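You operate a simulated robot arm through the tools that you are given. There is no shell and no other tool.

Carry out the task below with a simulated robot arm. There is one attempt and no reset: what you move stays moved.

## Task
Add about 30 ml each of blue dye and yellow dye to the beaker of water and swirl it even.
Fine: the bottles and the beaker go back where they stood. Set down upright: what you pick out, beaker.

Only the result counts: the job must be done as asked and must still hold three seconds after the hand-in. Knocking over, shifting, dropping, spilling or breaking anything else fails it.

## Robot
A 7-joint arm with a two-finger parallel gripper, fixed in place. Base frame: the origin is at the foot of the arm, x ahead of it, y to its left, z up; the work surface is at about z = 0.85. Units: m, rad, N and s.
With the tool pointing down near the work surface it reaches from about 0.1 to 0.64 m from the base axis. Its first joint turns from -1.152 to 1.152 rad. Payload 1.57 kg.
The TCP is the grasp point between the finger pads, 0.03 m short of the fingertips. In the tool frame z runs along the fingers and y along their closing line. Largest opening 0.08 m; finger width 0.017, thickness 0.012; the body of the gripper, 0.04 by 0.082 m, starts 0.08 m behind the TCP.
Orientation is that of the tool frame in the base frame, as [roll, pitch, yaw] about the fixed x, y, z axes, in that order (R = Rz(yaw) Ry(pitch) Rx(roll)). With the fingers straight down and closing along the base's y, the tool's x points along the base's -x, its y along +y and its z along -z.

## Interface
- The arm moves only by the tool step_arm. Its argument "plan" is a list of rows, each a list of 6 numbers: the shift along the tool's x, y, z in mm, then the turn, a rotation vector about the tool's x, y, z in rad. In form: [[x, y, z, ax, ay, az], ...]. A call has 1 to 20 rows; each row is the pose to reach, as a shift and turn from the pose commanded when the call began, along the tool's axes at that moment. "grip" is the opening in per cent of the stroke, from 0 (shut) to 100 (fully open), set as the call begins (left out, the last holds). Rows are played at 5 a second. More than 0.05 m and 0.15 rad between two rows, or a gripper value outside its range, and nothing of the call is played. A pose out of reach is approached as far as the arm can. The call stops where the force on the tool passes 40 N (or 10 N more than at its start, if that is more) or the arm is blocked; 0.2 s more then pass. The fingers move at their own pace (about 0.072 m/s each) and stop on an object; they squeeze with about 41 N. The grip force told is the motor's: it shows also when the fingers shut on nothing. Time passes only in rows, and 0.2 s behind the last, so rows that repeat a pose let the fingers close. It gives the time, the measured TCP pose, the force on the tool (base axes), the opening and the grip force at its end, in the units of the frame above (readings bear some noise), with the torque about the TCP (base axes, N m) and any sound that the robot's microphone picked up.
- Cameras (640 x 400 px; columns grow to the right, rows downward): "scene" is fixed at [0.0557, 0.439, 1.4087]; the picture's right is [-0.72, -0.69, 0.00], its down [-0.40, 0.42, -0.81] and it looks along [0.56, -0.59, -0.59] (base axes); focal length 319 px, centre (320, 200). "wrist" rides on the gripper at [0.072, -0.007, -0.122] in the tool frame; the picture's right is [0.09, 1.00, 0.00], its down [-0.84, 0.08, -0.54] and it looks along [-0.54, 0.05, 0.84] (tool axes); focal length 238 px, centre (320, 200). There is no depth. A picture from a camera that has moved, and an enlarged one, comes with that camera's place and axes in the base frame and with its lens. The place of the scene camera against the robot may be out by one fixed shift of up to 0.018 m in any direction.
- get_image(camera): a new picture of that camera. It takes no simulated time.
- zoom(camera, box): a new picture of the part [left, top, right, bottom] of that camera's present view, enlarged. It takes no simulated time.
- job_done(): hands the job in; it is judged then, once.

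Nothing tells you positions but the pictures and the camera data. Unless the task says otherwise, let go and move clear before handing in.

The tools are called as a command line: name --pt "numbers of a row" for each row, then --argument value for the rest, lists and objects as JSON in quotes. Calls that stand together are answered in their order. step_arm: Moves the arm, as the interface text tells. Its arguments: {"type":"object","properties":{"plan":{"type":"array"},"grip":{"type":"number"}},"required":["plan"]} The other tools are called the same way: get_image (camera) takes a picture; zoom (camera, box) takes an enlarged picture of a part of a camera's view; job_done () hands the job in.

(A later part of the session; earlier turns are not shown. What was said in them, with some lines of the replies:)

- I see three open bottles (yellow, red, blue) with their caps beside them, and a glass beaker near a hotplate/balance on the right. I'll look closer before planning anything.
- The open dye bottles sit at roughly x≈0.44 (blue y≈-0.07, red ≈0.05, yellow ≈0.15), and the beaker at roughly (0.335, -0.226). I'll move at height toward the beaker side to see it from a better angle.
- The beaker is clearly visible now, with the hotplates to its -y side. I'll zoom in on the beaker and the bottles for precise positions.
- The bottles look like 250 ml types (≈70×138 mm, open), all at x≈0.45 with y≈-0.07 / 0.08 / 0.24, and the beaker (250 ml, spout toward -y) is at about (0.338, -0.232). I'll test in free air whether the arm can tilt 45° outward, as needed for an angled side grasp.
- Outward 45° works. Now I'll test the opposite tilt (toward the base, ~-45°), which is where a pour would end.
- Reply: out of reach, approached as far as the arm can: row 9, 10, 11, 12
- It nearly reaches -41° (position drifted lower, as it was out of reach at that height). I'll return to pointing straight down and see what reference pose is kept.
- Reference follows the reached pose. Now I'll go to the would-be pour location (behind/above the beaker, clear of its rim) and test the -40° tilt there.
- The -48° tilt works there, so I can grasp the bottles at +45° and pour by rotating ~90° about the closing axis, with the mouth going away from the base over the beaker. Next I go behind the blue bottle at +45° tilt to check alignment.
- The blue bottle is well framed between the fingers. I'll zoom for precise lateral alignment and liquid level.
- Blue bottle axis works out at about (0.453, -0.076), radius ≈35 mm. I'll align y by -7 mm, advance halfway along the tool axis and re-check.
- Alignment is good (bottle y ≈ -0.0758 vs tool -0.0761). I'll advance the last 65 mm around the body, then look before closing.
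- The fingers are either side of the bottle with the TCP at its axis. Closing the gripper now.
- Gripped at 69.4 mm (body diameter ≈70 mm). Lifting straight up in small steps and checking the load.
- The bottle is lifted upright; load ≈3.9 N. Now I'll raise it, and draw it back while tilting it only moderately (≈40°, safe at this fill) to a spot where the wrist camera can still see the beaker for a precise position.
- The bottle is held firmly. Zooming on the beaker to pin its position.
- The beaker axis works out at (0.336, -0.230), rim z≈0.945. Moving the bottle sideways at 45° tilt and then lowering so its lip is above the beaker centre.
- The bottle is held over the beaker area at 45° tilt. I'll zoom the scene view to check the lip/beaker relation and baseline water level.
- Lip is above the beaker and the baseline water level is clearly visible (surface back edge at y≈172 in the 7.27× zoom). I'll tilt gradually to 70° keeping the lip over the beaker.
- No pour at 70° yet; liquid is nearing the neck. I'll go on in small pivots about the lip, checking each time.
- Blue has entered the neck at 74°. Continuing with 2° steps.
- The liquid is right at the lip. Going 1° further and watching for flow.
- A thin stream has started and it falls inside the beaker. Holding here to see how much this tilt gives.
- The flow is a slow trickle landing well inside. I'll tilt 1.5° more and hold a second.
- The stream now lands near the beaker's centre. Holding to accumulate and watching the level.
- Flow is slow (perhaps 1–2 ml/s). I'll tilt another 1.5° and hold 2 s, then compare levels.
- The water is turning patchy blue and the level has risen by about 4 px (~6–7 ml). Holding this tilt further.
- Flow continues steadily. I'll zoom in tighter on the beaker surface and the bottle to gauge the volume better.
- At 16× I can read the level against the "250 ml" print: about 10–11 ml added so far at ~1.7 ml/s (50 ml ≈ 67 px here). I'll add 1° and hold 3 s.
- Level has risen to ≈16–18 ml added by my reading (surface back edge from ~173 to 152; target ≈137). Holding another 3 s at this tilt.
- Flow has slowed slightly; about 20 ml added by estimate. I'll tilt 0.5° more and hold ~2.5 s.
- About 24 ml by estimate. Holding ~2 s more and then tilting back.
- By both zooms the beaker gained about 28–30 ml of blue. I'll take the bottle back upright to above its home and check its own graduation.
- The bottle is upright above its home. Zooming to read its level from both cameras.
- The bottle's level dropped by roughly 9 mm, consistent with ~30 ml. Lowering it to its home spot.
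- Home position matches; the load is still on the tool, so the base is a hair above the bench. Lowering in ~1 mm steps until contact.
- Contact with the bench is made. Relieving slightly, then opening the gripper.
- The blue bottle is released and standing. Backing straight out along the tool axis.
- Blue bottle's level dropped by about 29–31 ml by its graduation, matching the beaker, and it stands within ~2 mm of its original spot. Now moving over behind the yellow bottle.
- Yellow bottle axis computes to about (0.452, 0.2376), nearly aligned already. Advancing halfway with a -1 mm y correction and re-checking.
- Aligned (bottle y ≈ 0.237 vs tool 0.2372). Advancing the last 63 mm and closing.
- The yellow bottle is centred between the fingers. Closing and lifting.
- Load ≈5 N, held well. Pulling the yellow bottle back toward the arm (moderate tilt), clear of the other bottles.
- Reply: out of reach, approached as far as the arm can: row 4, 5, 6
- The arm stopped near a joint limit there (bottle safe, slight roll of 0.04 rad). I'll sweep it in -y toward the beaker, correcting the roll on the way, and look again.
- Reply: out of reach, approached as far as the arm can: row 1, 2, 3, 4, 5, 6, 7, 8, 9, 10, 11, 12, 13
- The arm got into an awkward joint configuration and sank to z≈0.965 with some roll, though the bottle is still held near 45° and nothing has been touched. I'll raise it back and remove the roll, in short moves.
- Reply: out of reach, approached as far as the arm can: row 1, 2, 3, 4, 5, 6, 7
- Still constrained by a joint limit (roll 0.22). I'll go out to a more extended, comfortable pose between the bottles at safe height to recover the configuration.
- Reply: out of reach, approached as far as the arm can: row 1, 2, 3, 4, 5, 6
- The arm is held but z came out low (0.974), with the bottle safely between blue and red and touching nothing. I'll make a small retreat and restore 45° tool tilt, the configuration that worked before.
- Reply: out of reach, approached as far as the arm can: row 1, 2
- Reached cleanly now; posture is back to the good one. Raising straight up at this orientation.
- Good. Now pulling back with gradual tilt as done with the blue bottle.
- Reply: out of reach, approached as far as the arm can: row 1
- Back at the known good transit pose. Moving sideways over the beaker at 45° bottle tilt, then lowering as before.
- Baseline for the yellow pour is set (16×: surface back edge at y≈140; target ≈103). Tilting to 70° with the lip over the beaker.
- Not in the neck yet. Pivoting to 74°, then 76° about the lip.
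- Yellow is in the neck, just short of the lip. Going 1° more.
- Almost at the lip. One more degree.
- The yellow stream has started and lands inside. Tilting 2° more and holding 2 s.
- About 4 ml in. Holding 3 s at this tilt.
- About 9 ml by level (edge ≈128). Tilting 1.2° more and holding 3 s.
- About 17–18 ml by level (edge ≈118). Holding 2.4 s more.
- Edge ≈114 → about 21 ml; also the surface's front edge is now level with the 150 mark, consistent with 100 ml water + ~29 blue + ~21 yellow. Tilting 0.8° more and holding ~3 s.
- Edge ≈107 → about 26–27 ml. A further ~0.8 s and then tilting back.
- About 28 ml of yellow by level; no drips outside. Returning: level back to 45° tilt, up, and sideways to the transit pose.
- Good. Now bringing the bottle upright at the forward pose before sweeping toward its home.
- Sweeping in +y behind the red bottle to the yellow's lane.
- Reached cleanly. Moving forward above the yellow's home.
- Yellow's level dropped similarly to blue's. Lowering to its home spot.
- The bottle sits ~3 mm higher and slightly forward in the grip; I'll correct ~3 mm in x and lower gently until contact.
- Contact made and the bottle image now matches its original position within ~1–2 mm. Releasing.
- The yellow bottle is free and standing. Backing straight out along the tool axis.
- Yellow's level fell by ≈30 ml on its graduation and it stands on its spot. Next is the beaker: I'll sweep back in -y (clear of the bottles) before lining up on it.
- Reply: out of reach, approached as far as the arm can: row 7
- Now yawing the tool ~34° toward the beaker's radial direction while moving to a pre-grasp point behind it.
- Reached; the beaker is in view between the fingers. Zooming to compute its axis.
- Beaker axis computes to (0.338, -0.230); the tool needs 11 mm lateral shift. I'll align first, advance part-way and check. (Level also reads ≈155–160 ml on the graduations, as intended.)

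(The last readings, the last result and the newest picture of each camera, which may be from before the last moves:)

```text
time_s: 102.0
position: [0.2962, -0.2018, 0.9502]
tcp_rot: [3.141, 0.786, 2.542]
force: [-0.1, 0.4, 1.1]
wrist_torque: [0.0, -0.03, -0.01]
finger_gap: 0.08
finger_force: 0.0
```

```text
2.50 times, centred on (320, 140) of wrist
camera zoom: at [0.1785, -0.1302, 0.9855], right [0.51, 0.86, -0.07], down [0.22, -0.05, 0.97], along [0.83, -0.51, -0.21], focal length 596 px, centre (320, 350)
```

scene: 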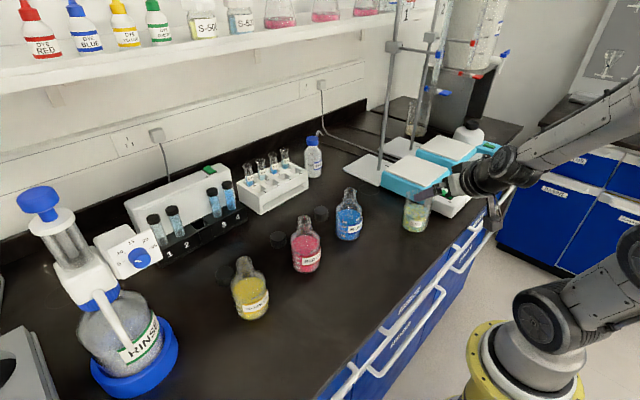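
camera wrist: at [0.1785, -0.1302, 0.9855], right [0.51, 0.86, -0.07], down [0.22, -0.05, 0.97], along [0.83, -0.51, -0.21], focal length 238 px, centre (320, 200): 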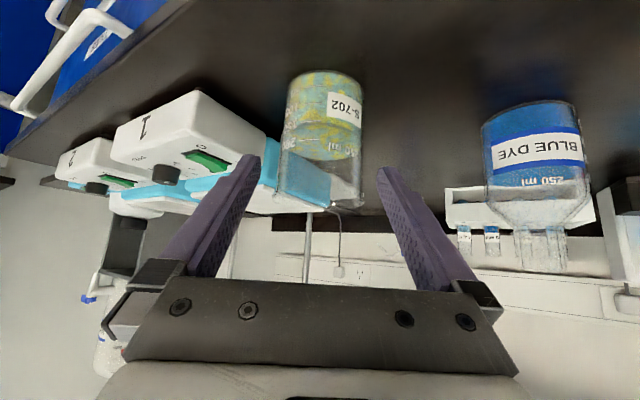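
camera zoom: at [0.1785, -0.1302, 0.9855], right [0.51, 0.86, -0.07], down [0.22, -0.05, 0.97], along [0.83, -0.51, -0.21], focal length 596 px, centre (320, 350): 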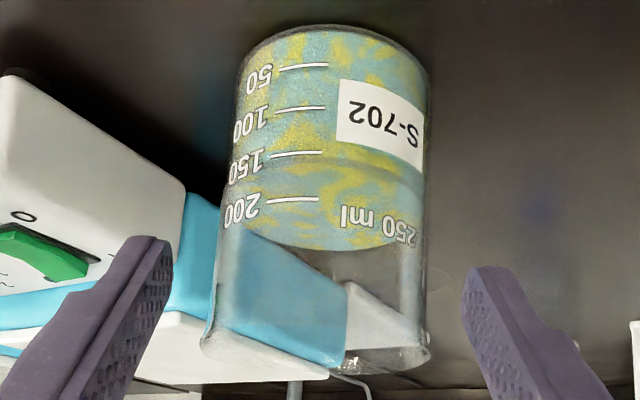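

Aligned within ~1 mm. Advancing the last 75 mm along the tool axis.

step_arm --pt "0 1 20 0 0 0" --pt "0 1 40 0 0 0" --pt "0 1 58 0 0 0" --pt "0 1 70 0 0 0" --pt "0 1 75 0 0 0" --pt "0 1 75 0 0 0" --grip 100

get_image --camera "wrist"

zoom --camera "scene" --box '[385, 140, 505, 240]'

```text
time_s: 103.4
position: [0.3396, -0.2303, 0.8972]
tcp_rot: [-3.141, 0.784, 2.542]
force: [0.2, 0.6, 0.4]
wrist_torque: [0.0, 0.0, 0.02]
finger_gap: 0.0801
finger_force: 0.1
```

```text
taken
camera wrist: at [0.223, -0.1584, 0.9323], right [0.51, 0.86, -0.07], down [0.22, -0.05, 0.97], along [0.83, -0.51, -0.21], focal length 238 px, centre (320, 200)
```

wrist: 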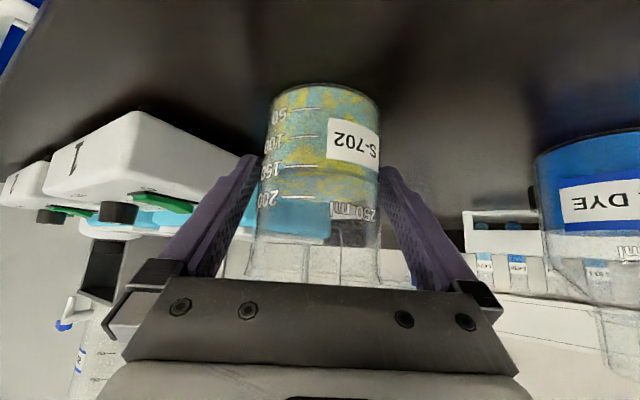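

```text
4.00 times, centred on (445, 190) of scene
camera zoom: at [0.0557, 0.4389, 1.4087], right [-0.72, -0.69, 0.0], down [-0.4, 0.42, -0.81], along [0.56, -0.59, -0.59], focal length 1276 px, centre (-180, 240)
```

zoom: 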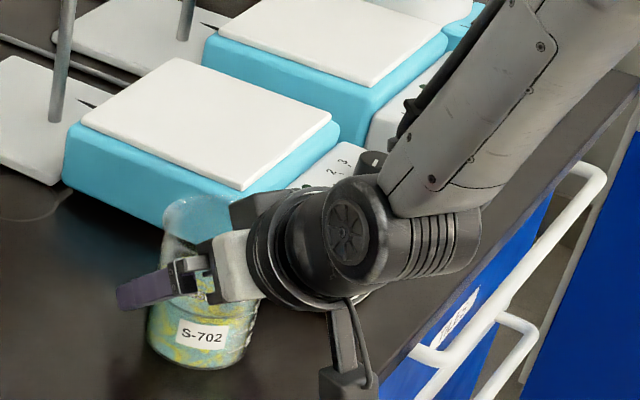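

The beaker is between the fingers with clearance. Closing the grip.

step_arm --pt "0 0 0 0 0 0" --pt "0 0 0 0 0 0" --pt "0 0 0 0 0 0" --grip 0

get_image --camera "wrist"

```text
time_s: 104.2
position: [0.3395, -0.2309, 0.8977]
tcp_rot: [-3.141, 0.784, 2.543]
force: [0.1, -0.5, -1.0]
wrist_torque: [-0.04, -0.05, -0.04]
finger_gap: 0.0659
finger_force: 40.7
```

```text
taken
camera wrist: at [0.2228, -0.1584, 0.9324], right [0.51, 0.86, -0.07], down [0.22, -0.05, 0.97], along [0.83, -0.51, -0.21], focal length 238 px, centre (320, 200)
```

wrist: 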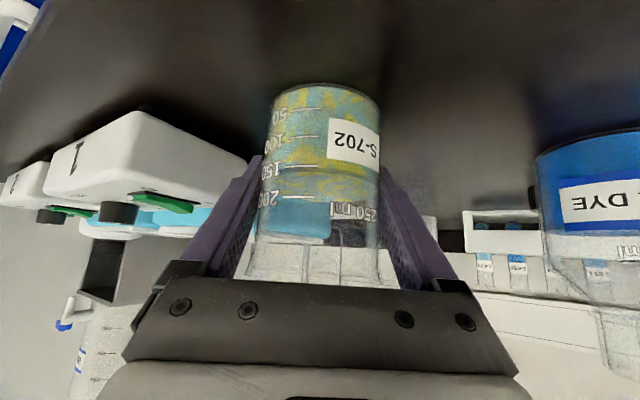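

Gripped (66 mm body). Lifting ~45 mm straight up.

step_arm --pt "-5 0 -5 0 0 0" --pt "-14 0 -14 0 0 0" --pt "-25 0 -25 0 0 0" --pt "-32 0 -32 0 0 0" --pt "-32 0 -32 0 0 0"

get_image --camera "wrist"

zoom --camera "scene" --box '[385, 140, 505, 240]'

```text
time_s: 105.4
position: [0.3405, -0.2307, 0.942]
tcp_rot: [-3.141, 0.785, 2.543]
force: [-0.6, -0.2, -2.5]
wrist_torque: [0.0, -0.02, 0.02]
finger_gap: 0.0658
finger_force: 41.0
```

```text
taken
camera wrist: at [0.2227, -0.1584, 0.9779], right [0.51, 0.86, -0.07], down [0.22, -0.05, 0.97], along [0.83, -0.51, -0.21], focal length 238 px, centre (320, 200)
```

wrist: 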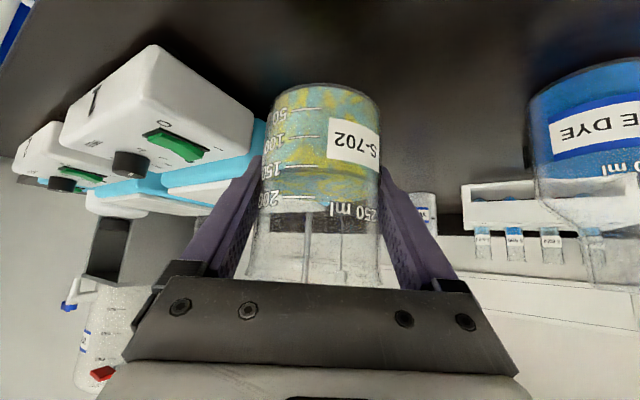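

```text
4.00 times, centred on (445, 190) of scene
camera zoom: at [0.0558, 0.4389, 1.4087], right [-0.72, -0.69, 0.0], down [-0.4, 0.42, -0.81], along [0.56, -0.59, -0.59], focal length 1276 px, centre (-180, 240)
```

zoom: 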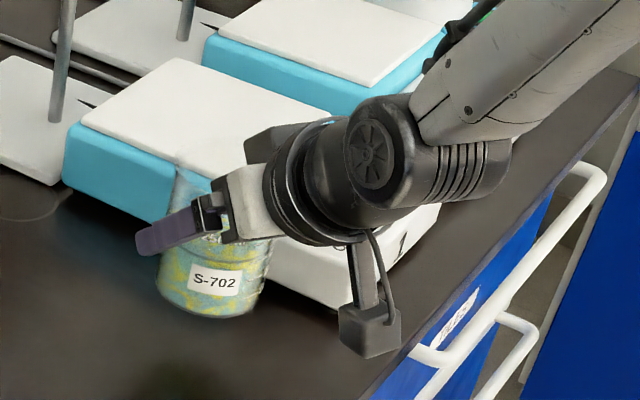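

The beaker is held upright, 45 mm up. Starting a gentle horizontal swirl (12 mm radius, 1 rev/s), 2 turns first to check it behaves.

step_arm --pt "-8.1 8.3 8.1 0 0 0" --pt "-5 21.7 5 0 0 0" --pt "5 21.7 -5 0 0 0" --pt "8.1 8.3 -8.1 0 0 0" --pt "0 0 0 0 0 0" --pt "-8.1 8.3 8.1 0 0 0" --pt "-5 21.7 5 0 0 0" --pt "5 21.7 -5 0 0 0" --pt "8.1 8.3 -8.1 0 0 0" --pt "0 0 0 0 0 0"

zoom --camera "wrist" --box '[240, 60, 400, 220]'

zoom --camera "scene" --box '[385, 140, 505, 240]'

```text
time_s: 107.6
position: [0.3398, -0.2307, 0.9411]
tcp_rot: [3.141, 0.784, 2.545]
force: [0.1, 0.5, -2.6]
wrist_torque: [0.02, -0.03, 0.01]
finger_gap: 0.0662
finger_force: 41.3
```

```text
2.50 times, centred on (320, 140) of wrist
camera zoom: at [0.2221, -0.1585, 0.9775], right [0.51, 0.86, -0.07], down [0.22, -0.05, 0.97], along [0.83, -0.51, -0.21], focal length 596 px, centre (320, 350)
```

zoom: 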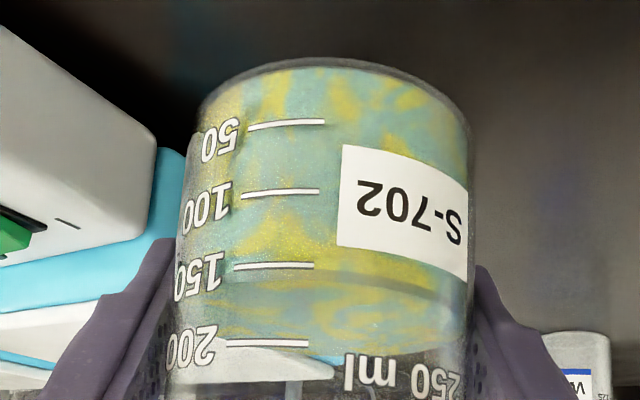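

```text
4.00 times, centred on (445, 190) of scene
camera zoom: at [0.0557, 0.4389, 1.4087], right [-0.72, -0.69, 0.0], down [-0.41, 0.42, -0.81], along [0.56, -0.59, -0.59], focal length 1276 px, centre (-180, 240)
```

zoom: 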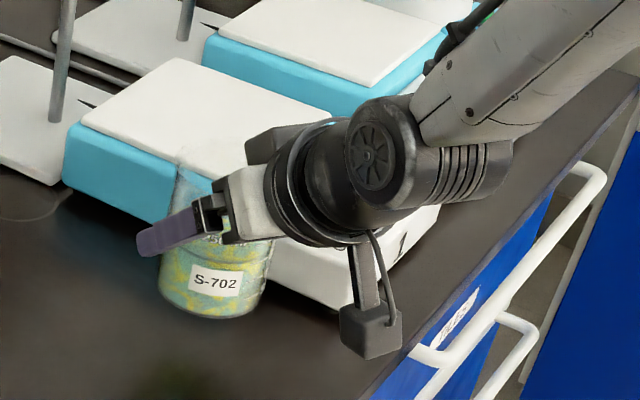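

No spill, still patchy. Swirling more: 4 turns at 15 mm radius.

step_arm --pt "-10.1 10.4 10.1 0 0 0" --pt "-6.2 27.1 6.2 0 0 0" --pt "6.2 27.1 -6.2 0 0 0" --pt "10.1 10.4 -10.1 0 0 0" --pt "0 0 0 0 0 0" --pt "-10.1 10.4 10.1 0 0 0" --pt "-6.2 27.1 6.2 0 0 0" --pt "6.2 27.1 -6.2 0 0 0" --pt "10.1 10.4 -10.1 0 0 0" --pt "0 0 0 0 0 0" --pt "-10.1 10.4 10.1 0 0 0" --pt "-6.2 27.1 6.2 0 0 0" --pt "6.2 27.1 -6.2 0 0 0" --pt "10.1 10.4 -10.1 0 0 0" --pt "0 0 0 0 0 0" --pt "-10.1 10.4 10.1 0 0 0" --pt "-6.2 27.1 6.2 0 0 0" --pt "6.2 27.1 -6.2 0 0 0" --pt "10.1 10.4 -10.1 0 0 0" --pt "0 0 0 0 0 0"

zoom --camera "wrist" --box '[240, 60, 400, 220]'

get_image --camera "scene"

```text
time_s: 111.8
position: [0.3389, -0.2313, 0.9409]
tcp_rot: [-3.141, 0.784, 2.542]
force: [0.4, -1.1, -3.0]
wrist_torque: [0.0, -0.01, 0.0]
finger_gap: 0.066
finger_force: 41.1
```

```text
2.50 times, centred on (320, 140) of wrist
camera zoom: at [0.2228, -0.1585, 0.9776], right [0.51, 0.86, -0.07], down [0.22, -0.05, 0.97], along [0.83, -0.51, -0.21], focal length 596 px, centre (320, 350)
```

zoom: 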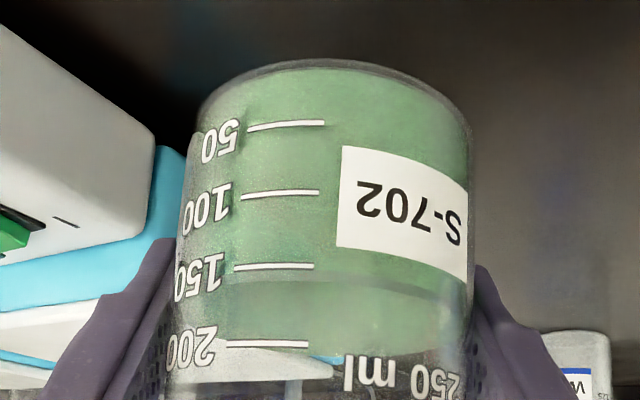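

```text
taken
```

scene: 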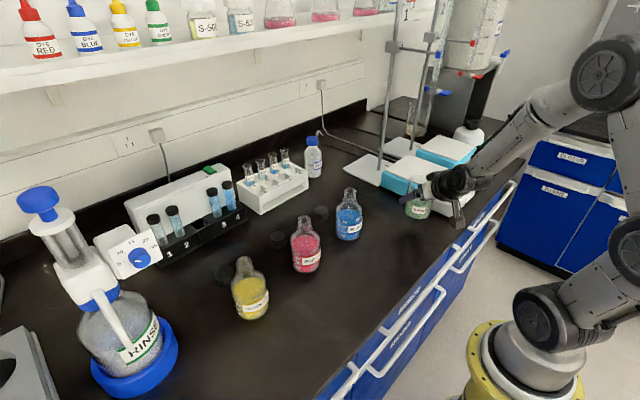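

The liquid has turned an even green. A few more turns to finish it off completely.

step_arm --pt "-10.1 10.4 10.1 0 0 0" --pt "-6.2 27.1 6.2 0 0 0" --pt "6.2 27.1 -6.2 0 0 0" --pt "10.1 10.4 -10.1 0 0 0" --pt "0 0 0 0 0 0" --pt "-10.1 10.4 10.1 0 0 0" --pt "-6.2 27.1 6.2 0 0 0" --pt "6.2 27.1 -6.2 0 0 0" --pt "10.1 10.4 -10.1 0 0 0" --pt "0 0 0 0 0 0" --pt "-10.1 10.4 10.1 0 0 0" --pt "-6.2 27.1 6.2 0 0 0" --pt "6.2 27.1 -6.2 0 0 0" --pt "10.1 10.4 -10.1 0 0 0" --pt "0 0 0 0 0 0" --pt "0 0 0 0 0 0" --pt "0 0 0 0 0 0" --pt "0 0 0 0 0 0"

zoom --camera "wrist" --box '[240, 60, 400, 220]'

zoom --camera "scene" --box '[385, 150, 465, 240]'

```text
time_s: 115.6
position: [0.3392, -0.2305, 0.9417]
tcp_rot: [-3.141, 0.784, 2.543]
force: [0.1, 0.0, -2.7]
wrist_torque: [0.04, -0.04, 0.02]
finger_gap: 0.0661
finger_force: 41.6
```

```text
2.50 times, centred on (320, 140) of wrist
camera zoom: at [0.2223, -0.1585, 0.9779], right [0.51, 0.86, -0.07], down [0.22, -0.05, 0.97], along [0.83, -0.51, -0.21], focal length 596 px, centre (320, 350)
```

zoom: 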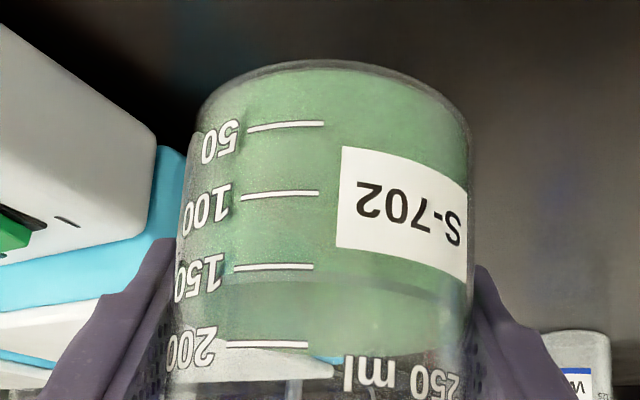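

```text
4.44 times, centred on (425, 195) of scene
camera zoom: at [0.0558, 0.4389, 1.4087], right [-0.72, -0.69, 0.0], down [-0.4, 0.42, -0.81], along [0.56, -0.59, -0.59], focal length 1417 px, centre (-147, 222)
```

zoom: 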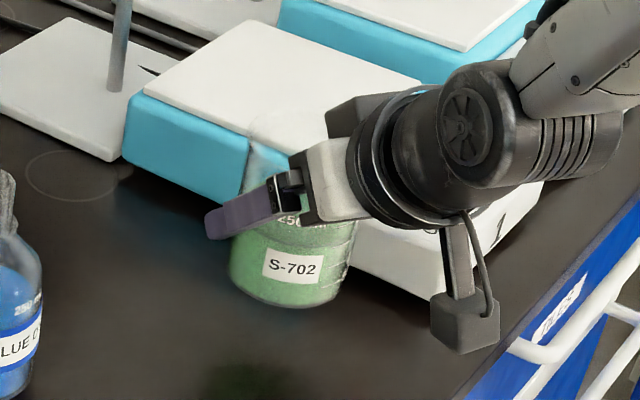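

Evenly green now. Lowering the beaker back to its spot.

step_arm --pt "10 0 10 0 0 0" --pt "20 0 20 0 0 0" --pt "26 0 26 0 0 0" --pt "29 0 29 0 0 0" --pt "30.5 0 30.5 0 0 0" --pt "30.5 0 30.5 0 0 0"

step_arm --pt "0.6 0 0.6 0 0 0" --pt "0.6 0 0.6 0 0 0"

```text
time_s: 117.0
position: [0.3403, -0.2304, 0.8989]
tcp_rot: [-3.141, 0.784, 2.543]
force: [-0.8, -0.1, -2.6]
wrist_torque: [-0.02, -0.02, -0.02]
finger_gap: 0.066
finger_force: 40.9
```

```text
time_s: 117.6
position: [0.34, -0.23, 0.8979]
tcp_rot: [-3.141, 0.784, 2.542]
force: [-0.1, 0.6, -2.5]
wrist_torque: [0.0, 0.03, -0.03]
finger_gap: 0.0661
finger_force: 40.7
```

step_arm --pt "0.6 0 0.6 0 0 0" --pt "0.6 0 0.6 0 0 0"

```text
time_s: 118.2
position: [0.3398, -0.2295, 0.8978]
tcp_rot: [-3.141, 0.782, 2.542]
force: [-1.0, 0.3, -1.9]
wrist_torque: [-0.02, 0.01, 0.0]
finger_gap: 0.0663
finger_force: 40.9
```

step_arm --pt "0.4 0 0.4 0 0 0" --pt "0.4 0 0.4 0 0 0"

zoom --camera "scene" --box '[395, 185, 445, 240]'

```text
time_s: 118.8
position: [0.34, -0.2294, 0.8967]
tcp_rot: [-3.142, 0.785, 2.543]
force: [0.1, -0.6, -1.9]
wrist_torque: [-0.01, -0.01, -0.02]
finger_gap: 0.0661
finger_force: 40.9
```

```text
7.27 times, centred on (420, 212) of scene
camera zoom: at [0.0558, 0.4389, 1.4087], right [-0.72, -0.69, 0.0], down [-0.4, 0.42, -0.81], along [0.56, -0.59, -0.59], focal length 2319 px, centre (-407, 109)
```

zoom: 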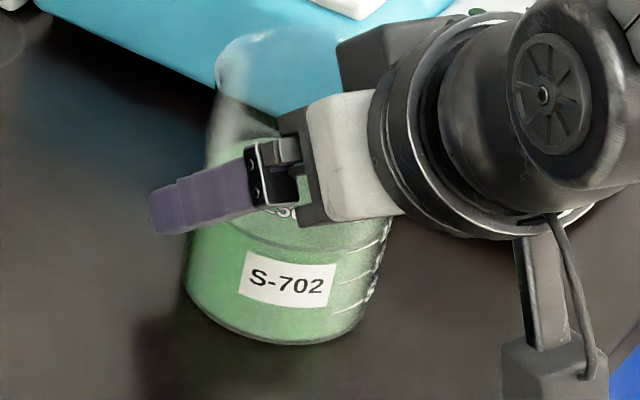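

The position matches the original picture. Lowering the last fraction until contact shows.

step_arm --pt "0.5 0 0.5 0 0 0" --pt "0.5 0 0.5 0 0 0"

```text
time_s: 119.4
position: [0.3404, -0.2305, 0.8968]
tcp_rot: [-3.14, 0.785, 2.542]
force: [-3.0, 0.9, 3.2]
wrist_torque: [0.14, 0.22, 0.03]
finger_gap: 0.0661
finger_force: 41.4
```

Contact is confirmed (bench carries the load). Releasing.

step_arm --pt "0 0 0 0 0 0" --pt "0 0 0 0 0 0" --pt "0 0 0 0 0 0" --grip 100

get_image --camera "wrist"

```text
time_s: 120.2
position: [0.3405, -0.2297, 0.8957]
tcp_rot: [3.141, 0.783, 2.542]
force: [0.1, 0.0, 0.4]
wrist_torque: [0.01, -0.02, 0.0]
finger_gap: 0.0801
finger_force: 0.0
```

```text
taken
camera wrist: at [0.223, -0.1583, 0.9317], right [0.51, 0.86, -0.07], down [0.22, -0.05, 0.97], along [0.83, -0.51, -0.21], focal length 238 px, centre (320, 200)
```

wrist: 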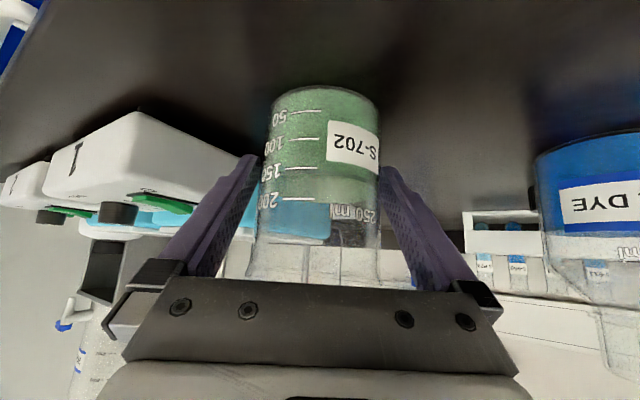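

The beaker stands free. Backing out along the tool axis and rising clear.

step_arm --pt "0 0 -25 0 0 0" --pt "0 0 -55 0 0 0" --pt "0 0 -90 0 0 0" --pt "0 0 -125 0 0 0" --pt "-5 0 -150 0 0 0" --pt "-5 0 -150 0 0 0" --grip 100

get_image --camera "scene"

zoom --camera "scene" --box '[395, 185, 445, 240]'

zoom --camera "scene" --box '[200, 160, 460, 330]'

get_image --camera "wrist"

```text
time_s: 121.6
position: [0.2545, -0.1729, 1.0045]
tcp_rot: [3.141, 0.787, 2.545]
force: [0.0, 0.1, 0.9]
wrist_torque: [-0.01, -0.01, 0.01]
finger_gap: 0.0803
finger_force: 0.0
```

```text
taken
```

scene: 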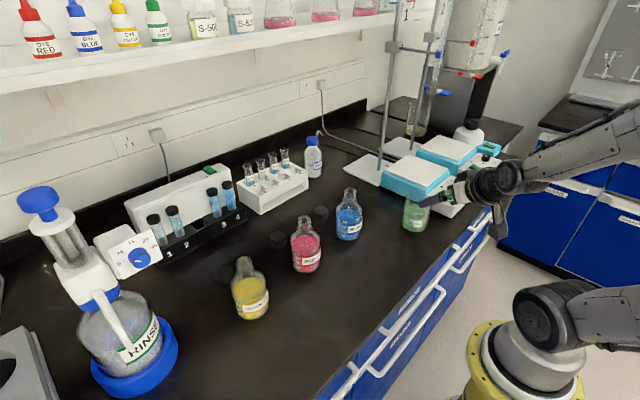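

```text
7.27 times, centred on (420, 212) of scene
camera zoom: at [0.0557, 0.439, 1.4087], right [-0.72, -0.69, 0.0], down [-0.4, 0.42, -0.81], along [0.56, -0.59, -0.59], focal length 2319 px, centre (-407, 109)
```

zoom: 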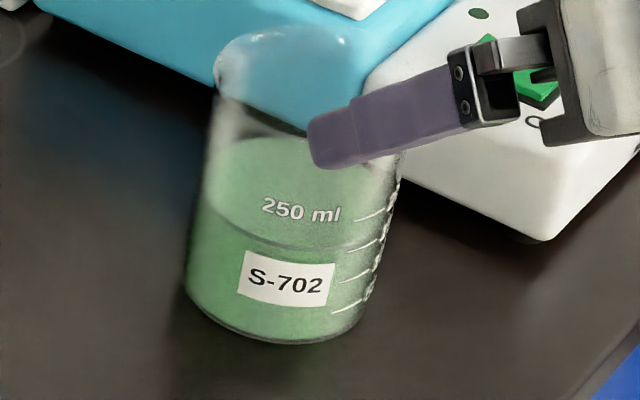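

```text
2.35 times, centred on (330, 245) of scene
camera zoom: at [0.0557, 0.439, 1.4087], right [-0.72, -0.69, 0.0], down [-0.4, 0.42, -0.81], along [0.56, -0.59, -0.59], focal length 750 px, centre (296, 94)
```

zoom: 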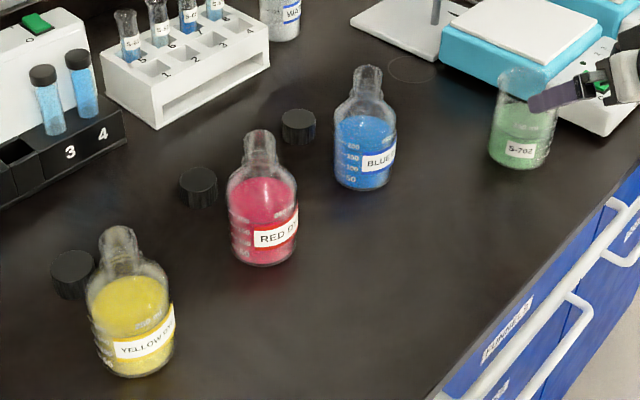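

```text
taken
camera wrist: at [0.138, -0.1012, 1.0408], right [0.51, 0.86, -0.07], down [0.22, -0.05, 0.97], along [0.83, -0.51, -0.21], focal length 238 px, centre (320, 200)
```

wrist: 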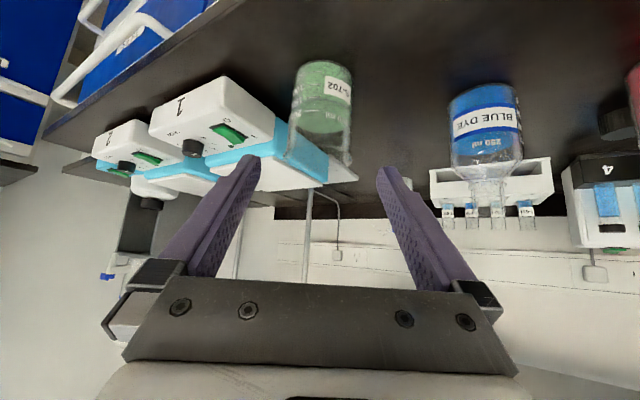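

Everything matches the starting layout: blue, red and yellow bottles upright at their spots, caps untouched, beaker home with even green liquid at about 157 ml. Moving a bit further clear before handing in.

step_arm --pt "-10 6 -20 0 0 0" --pt "-25 12 -40 0 0 0" --pt "-35 20 -50 0 0 0" --pt "-35 20 -50 0 0 0" --pt "-35 20 -50 0 0 0" --grip 100

get_image --camera "scene"

zoom --camera "scene" --box '[385, 175, 465, 240]'

```text
time_s: 122.8
position: [0.2701, -0.1386, 1.0503]
tcp_rot: [3.045, 0.798, 2.552]
force: [-0.7, -0.5, -0.6]
wrist_torque: [-0.02, 0.0, -0.01]
finger_gap: 0.08
finger_force: 0.1
out of reach, approached as far as the arm can: row 2, 3
```

```text
taken
```

scene: 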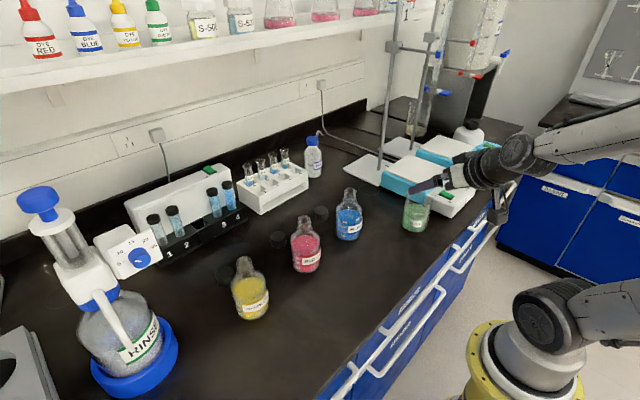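

```text
6.15 times, centred on (425, 208) of scene
camera zoom: at [0.0557, 0.439, 1.4087], right [-0.72, -0.69, 0.0], down [-0.4, 0.42, -0.81], along [0.56, -0.59, -0.59], focal length 1962 px, centre (-326, 154)
```

zoom: 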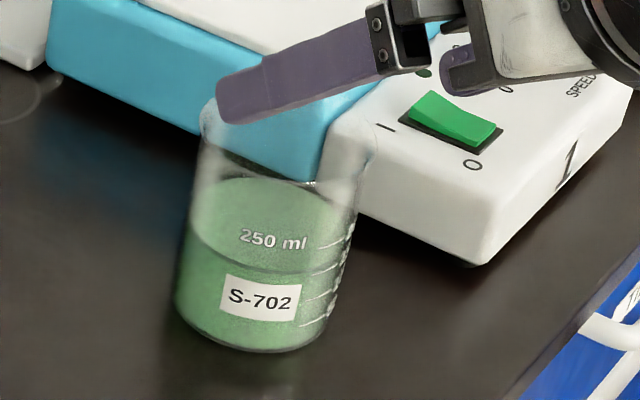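

The beaker stands upright on its original spot with an even green mix, the bottles are back in place, and the gripper is empty and clear. Handing in.

job_done

```text
The job is handed in.
```

The beaker now holds the water plus about 28–30 ml each of blue and yellow dye, swirled to an even green. I handed the job in but got no verdict back.

- **Amounts:** I judged both pours by eye, from the beaker level and each bottle's own graduations. The force readings were too noisy to weigh them, so allow a few millilitres either way. The beaker reads about 157 ml in total.
- **Placement:** The blue bottle, yellow bottle and beaker are upright and back within about 2 mm of where they stood. The red bottle and the caps were not touched.
- **Spills:** I saw no drips or spills in the pictures.
- **Yellow bottle transfer:** The arm hit a joint limit while carrying the yellow bottle over. The bottle sagged to just below the height of the other bottles' tops, between blue and red. It touched nothing there, and I recovered the arm and carried on.

The gripper is open and clear of everything.
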